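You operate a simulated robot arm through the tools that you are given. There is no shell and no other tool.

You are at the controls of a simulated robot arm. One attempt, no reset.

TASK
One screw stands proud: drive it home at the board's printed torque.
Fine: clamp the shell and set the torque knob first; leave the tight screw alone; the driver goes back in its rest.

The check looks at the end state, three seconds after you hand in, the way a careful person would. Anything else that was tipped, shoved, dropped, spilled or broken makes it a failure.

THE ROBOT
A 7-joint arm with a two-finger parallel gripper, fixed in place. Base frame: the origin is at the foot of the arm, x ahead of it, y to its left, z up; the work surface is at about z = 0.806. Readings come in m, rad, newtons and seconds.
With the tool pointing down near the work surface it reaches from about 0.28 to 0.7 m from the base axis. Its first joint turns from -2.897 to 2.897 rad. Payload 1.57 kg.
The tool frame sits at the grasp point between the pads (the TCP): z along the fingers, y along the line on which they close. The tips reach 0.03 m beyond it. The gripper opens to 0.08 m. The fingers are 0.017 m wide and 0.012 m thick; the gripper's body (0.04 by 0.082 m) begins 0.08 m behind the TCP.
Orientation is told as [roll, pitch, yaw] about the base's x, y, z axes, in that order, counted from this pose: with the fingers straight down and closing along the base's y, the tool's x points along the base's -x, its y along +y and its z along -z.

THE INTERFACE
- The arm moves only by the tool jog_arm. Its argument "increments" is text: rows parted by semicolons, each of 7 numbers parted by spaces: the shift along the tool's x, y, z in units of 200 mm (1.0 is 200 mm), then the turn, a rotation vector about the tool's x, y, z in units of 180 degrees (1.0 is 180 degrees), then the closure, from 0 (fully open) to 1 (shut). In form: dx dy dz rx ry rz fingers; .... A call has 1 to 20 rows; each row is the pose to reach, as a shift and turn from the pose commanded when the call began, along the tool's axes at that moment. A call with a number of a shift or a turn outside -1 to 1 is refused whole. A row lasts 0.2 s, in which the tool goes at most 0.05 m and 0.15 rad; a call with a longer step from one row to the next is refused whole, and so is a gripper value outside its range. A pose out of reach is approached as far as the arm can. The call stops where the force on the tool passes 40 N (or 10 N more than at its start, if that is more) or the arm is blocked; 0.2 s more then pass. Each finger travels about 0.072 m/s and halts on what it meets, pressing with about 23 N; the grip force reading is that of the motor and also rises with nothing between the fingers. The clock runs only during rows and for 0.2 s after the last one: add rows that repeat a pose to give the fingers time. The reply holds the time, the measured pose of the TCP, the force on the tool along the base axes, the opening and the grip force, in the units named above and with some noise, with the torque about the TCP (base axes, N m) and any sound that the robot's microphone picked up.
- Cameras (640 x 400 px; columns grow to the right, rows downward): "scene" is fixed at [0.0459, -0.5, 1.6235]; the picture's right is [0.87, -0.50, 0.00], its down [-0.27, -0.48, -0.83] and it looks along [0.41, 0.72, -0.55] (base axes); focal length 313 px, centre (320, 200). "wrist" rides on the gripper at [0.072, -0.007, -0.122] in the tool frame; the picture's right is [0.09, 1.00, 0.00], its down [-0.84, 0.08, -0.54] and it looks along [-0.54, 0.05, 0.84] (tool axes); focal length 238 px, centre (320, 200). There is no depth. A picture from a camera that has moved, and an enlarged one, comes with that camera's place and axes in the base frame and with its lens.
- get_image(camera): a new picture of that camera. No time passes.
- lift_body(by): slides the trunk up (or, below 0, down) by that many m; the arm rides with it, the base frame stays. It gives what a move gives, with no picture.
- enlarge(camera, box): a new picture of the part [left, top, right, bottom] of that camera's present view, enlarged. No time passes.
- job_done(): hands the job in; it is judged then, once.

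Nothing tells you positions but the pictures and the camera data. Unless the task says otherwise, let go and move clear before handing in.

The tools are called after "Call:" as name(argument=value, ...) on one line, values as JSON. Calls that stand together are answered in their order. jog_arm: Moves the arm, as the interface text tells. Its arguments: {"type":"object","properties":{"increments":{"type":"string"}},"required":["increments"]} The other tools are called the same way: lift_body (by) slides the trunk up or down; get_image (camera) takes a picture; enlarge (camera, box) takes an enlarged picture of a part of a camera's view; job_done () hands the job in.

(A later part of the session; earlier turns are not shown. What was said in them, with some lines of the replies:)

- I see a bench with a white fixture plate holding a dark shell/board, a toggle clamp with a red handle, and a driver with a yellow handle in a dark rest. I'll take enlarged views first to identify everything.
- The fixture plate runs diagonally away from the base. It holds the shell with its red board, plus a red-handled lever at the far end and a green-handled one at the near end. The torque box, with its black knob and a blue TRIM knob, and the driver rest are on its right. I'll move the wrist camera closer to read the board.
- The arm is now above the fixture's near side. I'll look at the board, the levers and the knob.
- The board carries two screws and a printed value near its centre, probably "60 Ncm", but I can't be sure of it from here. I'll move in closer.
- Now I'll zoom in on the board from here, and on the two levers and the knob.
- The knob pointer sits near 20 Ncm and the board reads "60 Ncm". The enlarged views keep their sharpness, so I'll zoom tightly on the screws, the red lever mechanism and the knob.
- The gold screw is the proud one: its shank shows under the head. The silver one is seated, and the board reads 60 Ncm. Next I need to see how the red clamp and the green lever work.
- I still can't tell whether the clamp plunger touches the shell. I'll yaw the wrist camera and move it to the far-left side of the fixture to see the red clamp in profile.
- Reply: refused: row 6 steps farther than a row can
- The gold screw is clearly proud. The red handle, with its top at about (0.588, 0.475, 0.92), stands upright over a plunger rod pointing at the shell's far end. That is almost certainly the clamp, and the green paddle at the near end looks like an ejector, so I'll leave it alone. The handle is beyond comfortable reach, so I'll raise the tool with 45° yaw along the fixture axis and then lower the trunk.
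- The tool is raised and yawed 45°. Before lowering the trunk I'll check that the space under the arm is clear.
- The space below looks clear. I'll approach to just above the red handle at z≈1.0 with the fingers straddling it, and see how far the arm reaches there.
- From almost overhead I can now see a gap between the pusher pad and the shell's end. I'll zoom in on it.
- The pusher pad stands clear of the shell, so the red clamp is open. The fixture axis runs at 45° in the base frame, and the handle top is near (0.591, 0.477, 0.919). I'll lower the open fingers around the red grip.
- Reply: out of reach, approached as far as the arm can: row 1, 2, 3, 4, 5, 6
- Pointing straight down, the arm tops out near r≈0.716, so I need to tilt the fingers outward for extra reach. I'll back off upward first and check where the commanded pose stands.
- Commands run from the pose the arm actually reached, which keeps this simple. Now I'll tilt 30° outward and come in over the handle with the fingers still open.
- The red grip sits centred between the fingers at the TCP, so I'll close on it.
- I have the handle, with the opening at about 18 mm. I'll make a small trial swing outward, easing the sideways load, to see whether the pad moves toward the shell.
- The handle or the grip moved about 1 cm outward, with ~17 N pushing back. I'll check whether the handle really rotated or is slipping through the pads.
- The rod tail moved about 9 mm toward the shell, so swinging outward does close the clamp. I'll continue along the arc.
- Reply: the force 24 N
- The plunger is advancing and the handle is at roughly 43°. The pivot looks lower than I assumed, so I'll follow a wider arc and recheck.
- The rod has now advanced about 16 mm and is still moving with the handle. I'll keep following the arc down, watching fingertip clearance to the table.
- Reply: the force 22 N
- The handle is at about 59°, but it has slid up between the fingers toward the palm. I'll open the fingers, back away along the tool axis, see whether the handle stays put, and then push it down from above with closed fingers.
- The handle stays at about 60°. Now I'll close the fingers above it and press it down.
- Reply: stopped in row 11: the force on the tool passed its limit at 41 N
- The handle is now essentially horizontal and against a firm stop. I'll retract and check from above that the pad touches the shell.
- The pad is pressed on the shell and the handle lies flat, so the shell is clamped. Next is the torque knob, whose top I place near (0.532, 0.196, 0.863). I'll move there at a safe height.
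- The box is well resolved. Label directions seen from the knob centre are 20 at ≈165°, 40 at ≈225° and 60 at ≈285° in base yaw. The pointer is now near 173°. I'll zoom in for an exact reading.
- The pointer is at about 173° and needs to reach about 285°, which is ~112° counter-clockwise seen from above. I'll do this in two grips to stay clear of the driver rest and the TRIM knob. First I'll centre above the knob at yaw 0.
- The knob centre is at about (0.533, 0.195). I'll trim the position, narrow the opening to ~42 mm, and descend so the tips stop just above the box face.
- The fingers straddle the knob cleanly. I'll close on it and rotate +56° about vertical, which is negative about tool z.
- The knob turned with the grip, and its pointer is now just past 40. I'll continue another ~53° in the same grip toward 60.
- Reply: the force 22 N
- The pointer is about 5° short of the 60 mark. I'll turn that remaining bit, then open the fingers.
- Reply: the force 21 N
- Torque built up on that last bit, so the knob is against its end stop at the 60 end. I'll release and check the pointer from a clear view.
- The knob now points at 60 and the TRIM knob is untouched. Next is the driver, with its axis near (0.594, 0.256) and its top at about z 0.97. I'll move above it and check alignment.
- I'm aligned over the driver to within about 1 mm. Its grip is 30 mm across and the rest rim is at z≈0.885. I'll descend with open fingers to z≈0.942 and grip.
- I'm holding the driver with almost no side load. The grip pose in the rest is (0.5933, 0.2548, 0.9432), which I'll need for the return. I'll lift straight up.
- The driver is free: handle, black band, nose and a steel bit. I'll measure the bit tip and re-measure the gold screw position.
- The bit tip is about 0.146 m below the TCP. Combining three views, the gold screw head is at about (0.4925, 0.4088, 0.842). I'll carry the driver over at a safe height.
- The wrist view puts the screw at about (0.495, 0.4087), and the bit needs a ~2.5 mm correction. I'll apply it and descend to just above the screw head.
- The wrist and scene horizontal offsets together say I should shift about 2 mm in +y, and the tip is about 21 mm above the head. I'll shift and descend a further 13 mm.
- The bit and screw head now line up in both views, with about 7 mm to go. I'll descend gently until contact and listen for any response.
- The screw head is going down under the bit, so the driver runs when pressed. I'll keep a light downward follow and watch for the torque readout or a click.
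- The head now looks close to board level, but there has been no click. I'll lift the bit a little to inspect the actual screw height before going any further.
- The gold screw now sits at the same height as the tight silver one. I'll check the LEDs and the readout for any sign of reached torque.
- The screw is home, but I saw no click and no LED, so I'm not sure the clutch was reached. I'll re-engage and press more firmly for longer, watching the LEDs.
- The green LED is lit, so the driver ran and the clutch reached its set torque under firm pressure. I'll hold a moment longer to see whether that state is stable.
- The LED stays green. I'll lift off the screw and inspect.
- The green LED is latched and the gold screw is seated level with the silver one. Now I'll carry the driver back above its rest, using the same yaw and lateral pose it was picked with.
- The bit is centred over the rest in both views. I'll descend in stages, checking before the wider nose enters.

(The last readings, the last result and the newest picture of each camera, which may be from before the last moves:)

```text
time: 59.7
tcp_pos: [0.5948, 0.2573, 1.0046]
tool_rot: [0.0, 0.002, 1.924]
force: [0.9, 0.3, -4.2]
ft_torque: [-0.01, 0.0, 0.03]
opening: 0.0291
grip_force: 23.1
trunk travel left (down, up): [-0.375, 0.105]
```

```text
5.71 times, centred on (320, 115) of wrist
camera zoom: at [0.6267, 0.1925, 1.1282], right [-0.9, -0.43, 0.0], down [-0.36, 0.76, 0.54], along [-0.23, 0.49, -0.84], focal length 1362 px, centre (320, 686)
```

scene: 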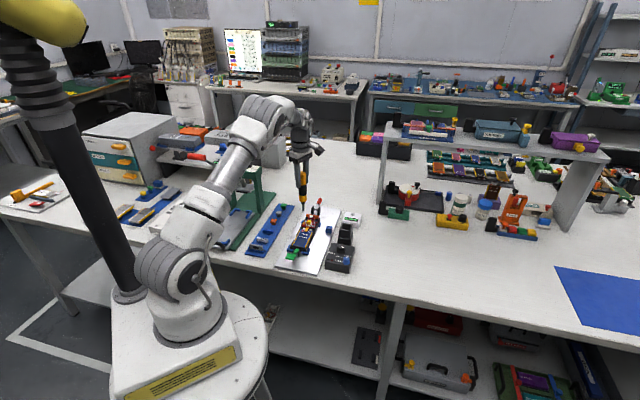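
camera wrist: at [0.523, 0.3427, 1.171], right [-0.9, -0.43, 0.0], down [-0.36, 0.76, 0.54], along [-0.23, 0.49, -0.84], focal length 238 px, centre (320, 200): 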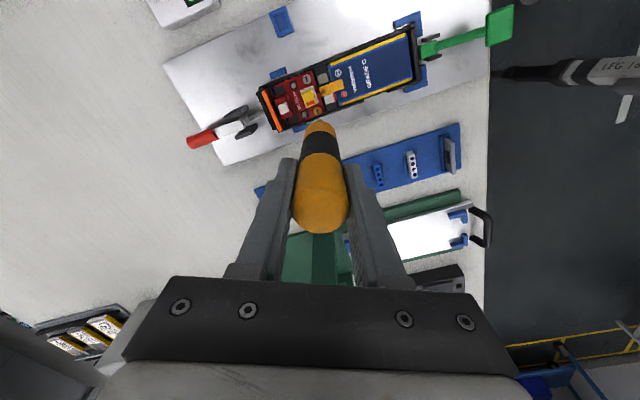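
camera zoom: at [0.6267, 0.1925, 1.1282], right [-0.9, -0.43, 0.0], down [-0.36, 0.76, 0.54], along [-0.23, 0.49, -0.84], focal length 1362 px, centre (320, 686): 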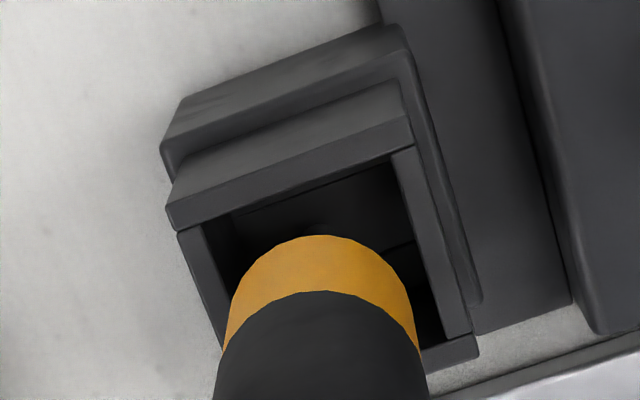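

Alignment is within about 1 mm in both views. I'll continue until the nose just enters, then check again.

Call:
jog_arm(increments="0 0 0.05 0 0 0 1; 0 0 0.10 0 0 0 1; 0 0 0.13 0 0 0 1; 0 0 0.13 0 0 0 1")

Call:
enlarge(camera="scene", box=[336, 200, 362, 240])

Call:
enlarge(camera="wrist", box=[285, 80, 355, 150])

```text
time: 60.7
tcp_pos: [0.5956, 0.258, 0.9797]
tool_rot: [0.0, 0.001, 1.922]
force: [-0.3, 0.6, -3.1]
ft_torque: [0.03, 0.03, 0.0]
opening: 0.0294
grip_force: 23.2
trunk travel left (down, up): [-0.375, 0.105]
```

```text
10.00 times, centred on (349, 220) of scene
camera zoom: at [0.0459, -0.5, 1.6235], right [0.87, -0.5, 0.0], down [-0.27, -0.48, -0.83], along [0.41, 0.72, -0.55], focal length 3126 px, centre (30, 0)
```

zoom: 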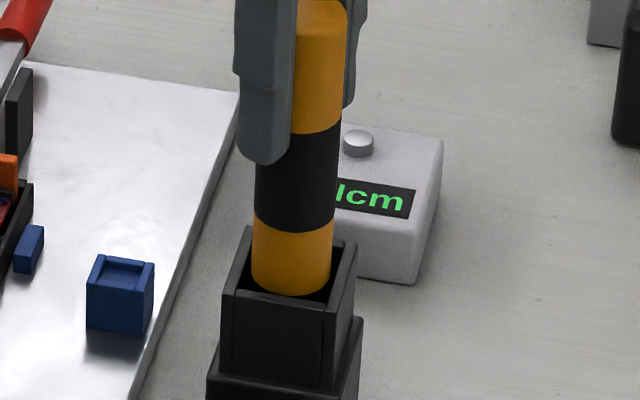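

```text
5.71 times, centred on (320, 115) of wrist
camera zoom: at [0.6265, 0.1925, 1.1022], right [-0.9, -0.43, 0.0], down [-0.36, 0.76, 0.54], along [-0.23, 0.49, -0.84], focal length 1362 px, centre (320, 686)
```

zoom: 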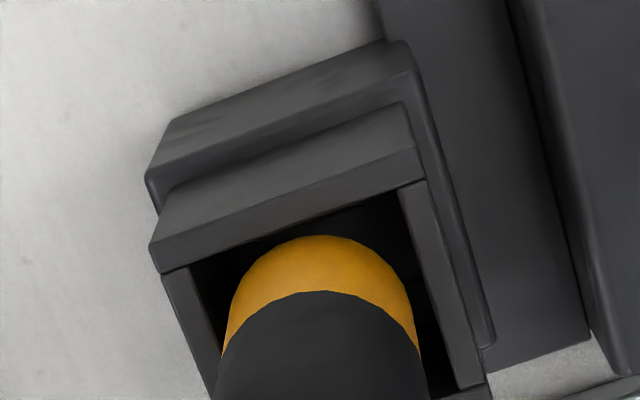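

The nose is centred in the opening. I'll continue down toward the seated depth, watching the force.

Call:
jog_arm(increments="0 0 0.05 0 0 0 1; 0 0 0.10 0 0 0 1; 0 0 0.14 0 0 0 1; 0 0 0.16 0 0 0 1; 0 0 0.17 0 0 0 1; 0 0 0.17 0 0 0 1")

Call:
enlarge(camera="scene", box=[330, 180, 370, 250])

```text
time: 62.1
tcp_pos: [0.5957, 0.2566, 0.947]
tool_rot: [0.001, 0.002, 1.922]
force: [-0.5, -0.4, -3.2]
ft_torque: [0.01, -0.03, -0.01]
opening: 0.0295
grip_force: 22.9
trunk travel left (down, up): [-0.375, 0.105]
```

```text
5.71 times, centred on (350, 215) of scene
camera zoom: at [0.0459, -0.5, 1.6235], right [0.87, -0.5, 0.0], down [-0.27, -0.48, -0.83], along [0.41, 0.72, -0.55], focal length 1787 px, centre (149, 114)
```

zoom: 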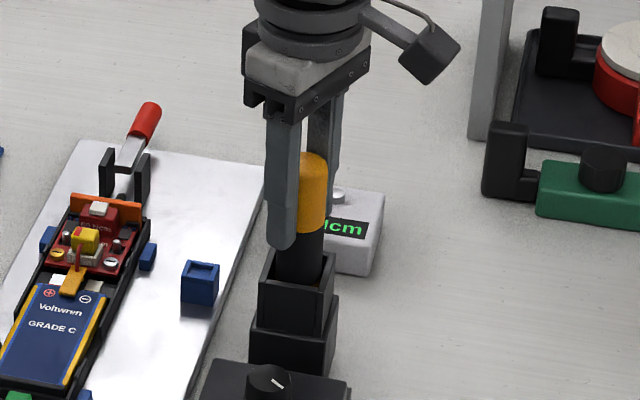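

Call:
jog_arm(increments="0 0 0.006 0 0 0 1; 0 0 0.012 0 0 0 1; 0 0 0.018 0 0 0 1; 0 0 0.018 0 0 0 1")

```text
time: 63.1
tcp_pos: [0.5941, 0.2573, 0.945]
tool_rot: [-0.004, -0.001, 1.921]
force: [-1.9, -1.1, 17.3]
ft_torque: [-0.15, 0.42, -0.03]
opening: 0.0291
grip_force: 23.6
trunk travel left (down, up): [-0.375, 0.105]
```

The driver bottomed at z≈0.945, essentially the original height of 0.943. I'll relieve the push, compare with the original seating, then release.

Call:
jog_arm(increments="0 0 -0.008 0 0 0 1; 0 0 -0.012 0 0 0 1; 0 0 -0.012 0 0 0 1")

Call:
enlarge(camera="scene", box=[330, 200, 370, 250])

Call:
enlarge(camera="wrist", box=[280, 90, 360, 250])

```text
time: 63.9
tcp_pos: [0.5959, 0.2582, 0.9463]
tool_rot: [0.001, 0.001, 1.924]
force: [2.6, 0.4, 4.7]
ft_torque: [0.17, -0.25, 0.0]
opening: 0.0292
grip_force: 23.1
trunk travel left (down, up): [-0.375, 0.105]
```

```text
8.00 times, centred on (350, 225) of scene
camera zoom: at [0.0459, -0.5, 1.6235], right [0.87, -0.5, 0.0], down [-0.27, -0.48, -0.83], along [0.41, 0.72, -0.55], focal length 2501 px, centre (80, 0)
```

zoom: 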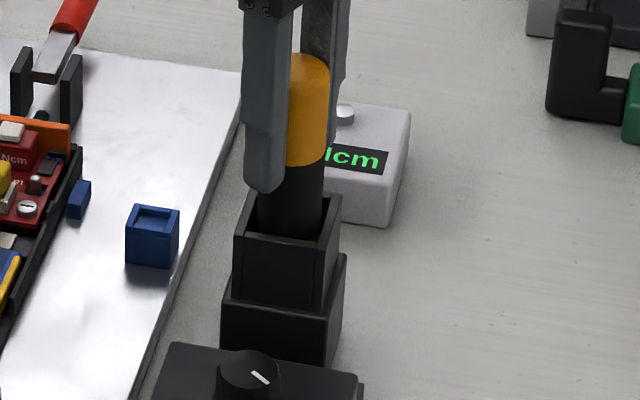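

```text
2.50 times, centred on (320, 170) of wrist
camera zoom: at [0.6264, 0.1922, 1.0674], right [-0.9, -0.43, 0.0], down [-0.36, 0.76, 0.54], along [-0.23, 0.49, -0.84], focal length 596 px, centre (320, 275)
```

zoom: 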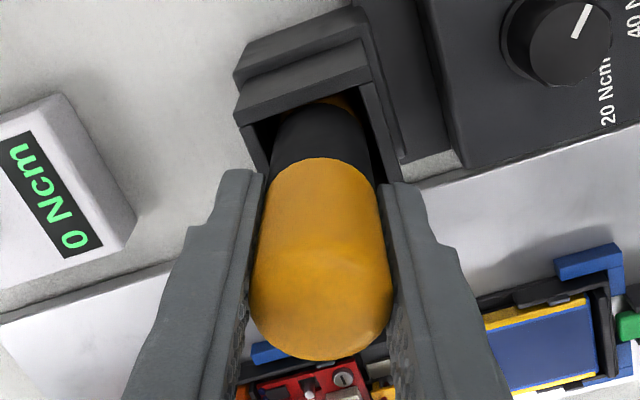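

The driver is at the same height and position as it was originally. I'll open and retreat straight up.

Call:
jog_arm(increments="0 0 0 0 0 0 0.6; 0 0 0 0 0 0 0.3; 0 0 0 0 0 0 0.2; 0 0 0 0 0 0 0.2; 0 0 -0.1 0 0 0 0.2; 0 0 -0.25 0 0 0 0.2; 0 0 -0.45 0 0 0 0.2; 0 0 -0.65 0 0 0 0.2; 0 0 -0.8 0 0 0 0.2; 0 0 -0.8 0 0 0 0.2")

Call:
enlarge(camera="scene", box=[330, 200, 370, 250])

Call:
enlarge(camera="scene", box=[260, 170, 370, 290])

Call:
get_image(camera="wrist")

```text
time: 66.1
tcp_pos: [0.5942, 0.2581, 1.1053]
tool_rot: [0.0, 0.003, 1.925]
force: [-0.1, -0.7, -0.3]
ft_torque: [0.02, 0.03, 0.02]
opening: 0.064
grip_force: 0.1
trunk travel left (down, up): [-0.375, 0.105]
```

```text
8.00 times, centred on (350, 225) of scene
camera zoom: at [0.0459, -0.5, 1.6235], right [0.87, -0.5, 0.0], down [-0.27, -0.48, -0.83], along [0.41, 0.72, -0.55], focal length 2501 px, centre (80, 0)
```

zoom: 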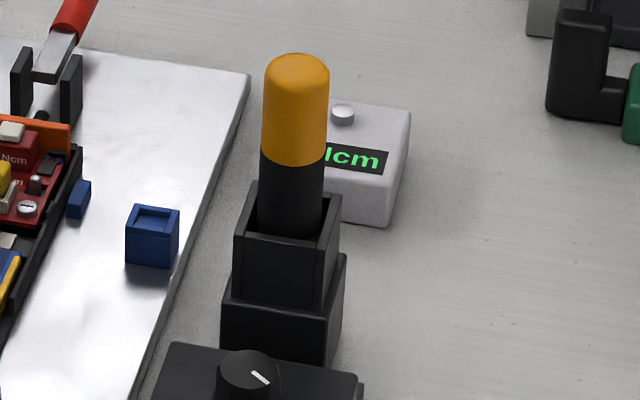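

```text
3.33 times, centred on (315, 230) of scene
camera zoom: at [0.0459, -0.5, 1.6235], right [0.87, -0.5, 0.0], down [-0.27, -0.48, -0.83], along [0.41, 0.72, -0.55], focal length 1042 px, centre (337, 100)
```

zoom: 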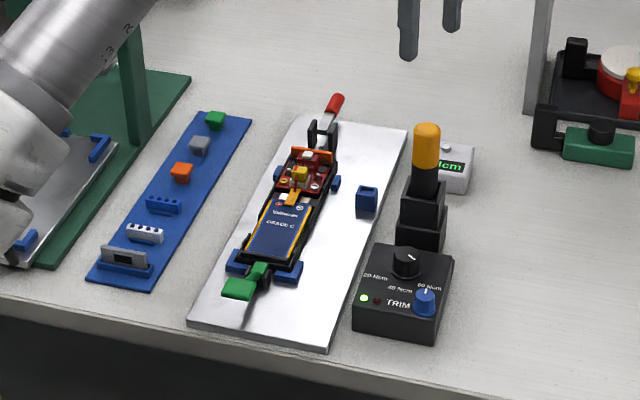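

```text
taken
camera wrist: at [0.6256, 0.193, 1.2282], right [-0.9, -0.43, 0.0], down [-0.36, 0.76, 0.54], along [-0.23, 0.49, -0.84], focal length 238 px, centre (320, 200)
```

wrist: 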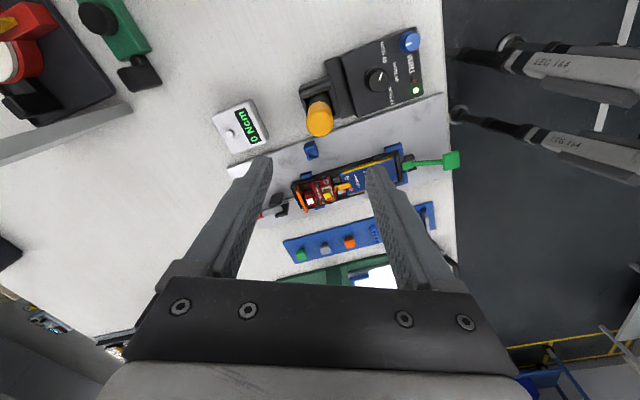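

The driver stands in its rest as before, the green LED is lit, the clamp handle is down and everything else is undisturbed. I'll take one last close look at the clamp and screws before handing in.

Call:
enlarge(camera="scene", box=[295, 195, 335, 235])

Call:
enlarge(camera="scene", box=[275, 225, 365, 280])

```text
10.00 times, centred on (315, 215) of scene
camera zoom: at [0.0459, -0.5, 1.6235], right [0.87, -0.5, 0.0], down [-0.27, -0.48, -0.83], along [0.41, 0.72, -0.55], focal length 3126 px, centre (370, 50)
```

zoom: 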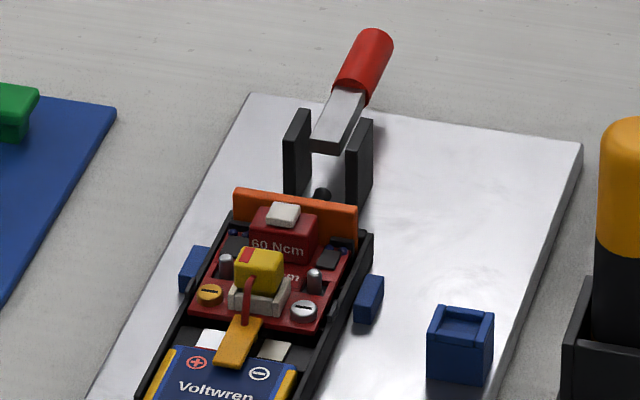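

```text
7.11 times, centred on (320, 252) of scene
camera zoom: at [0.0459, -0.5, 1.6235], right [0.87, -0.5, 0.0], down [-0.27, -0.48, -0.83], along [0.41, 0.72, -0.55], focal length 2223 px, centre (320, -173)
```

zoom: 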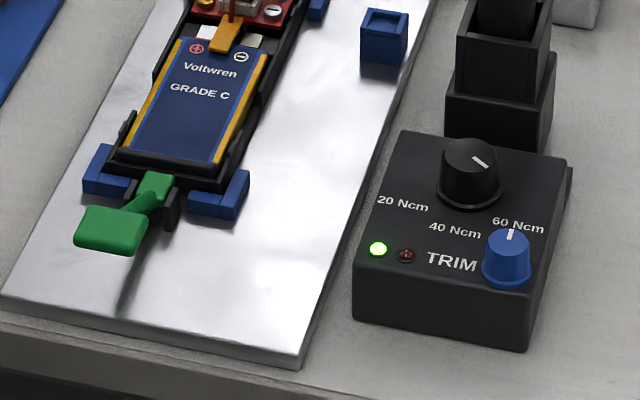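

Everything checks out: the shell is clamped, the knob is at 60, the gold screw is seated with the green LED lit, the silver screw is untouched, and the driver is in its rest with the arm clear. I'm handing in.

Call:
job_done()

```text
The job is handed in.
```

The proud gold screw is driven home and sits level with the tight silver one. The torque knob was set to 60 Ncm, the value printed on the board.

- **Clamp:** the red handle is folded down and the pad presses on the shell's end. I clamped it before driving and left it clamped.
- **Torque:** I turned the knob from about 20 to its end stop at 60. The green LED lit when I pressed the driver down firmly and has stayed lit. I heard no click, and the white meter still reads 0 Ncm, so the LED is the only sign that the torque was reached.
- **Left alone:** I did not touch the silver screw, the TRIM knob or the green lever.
- **Driver:** it is back in its rest, at the same height and position as at the start, and the arm is clear above it.
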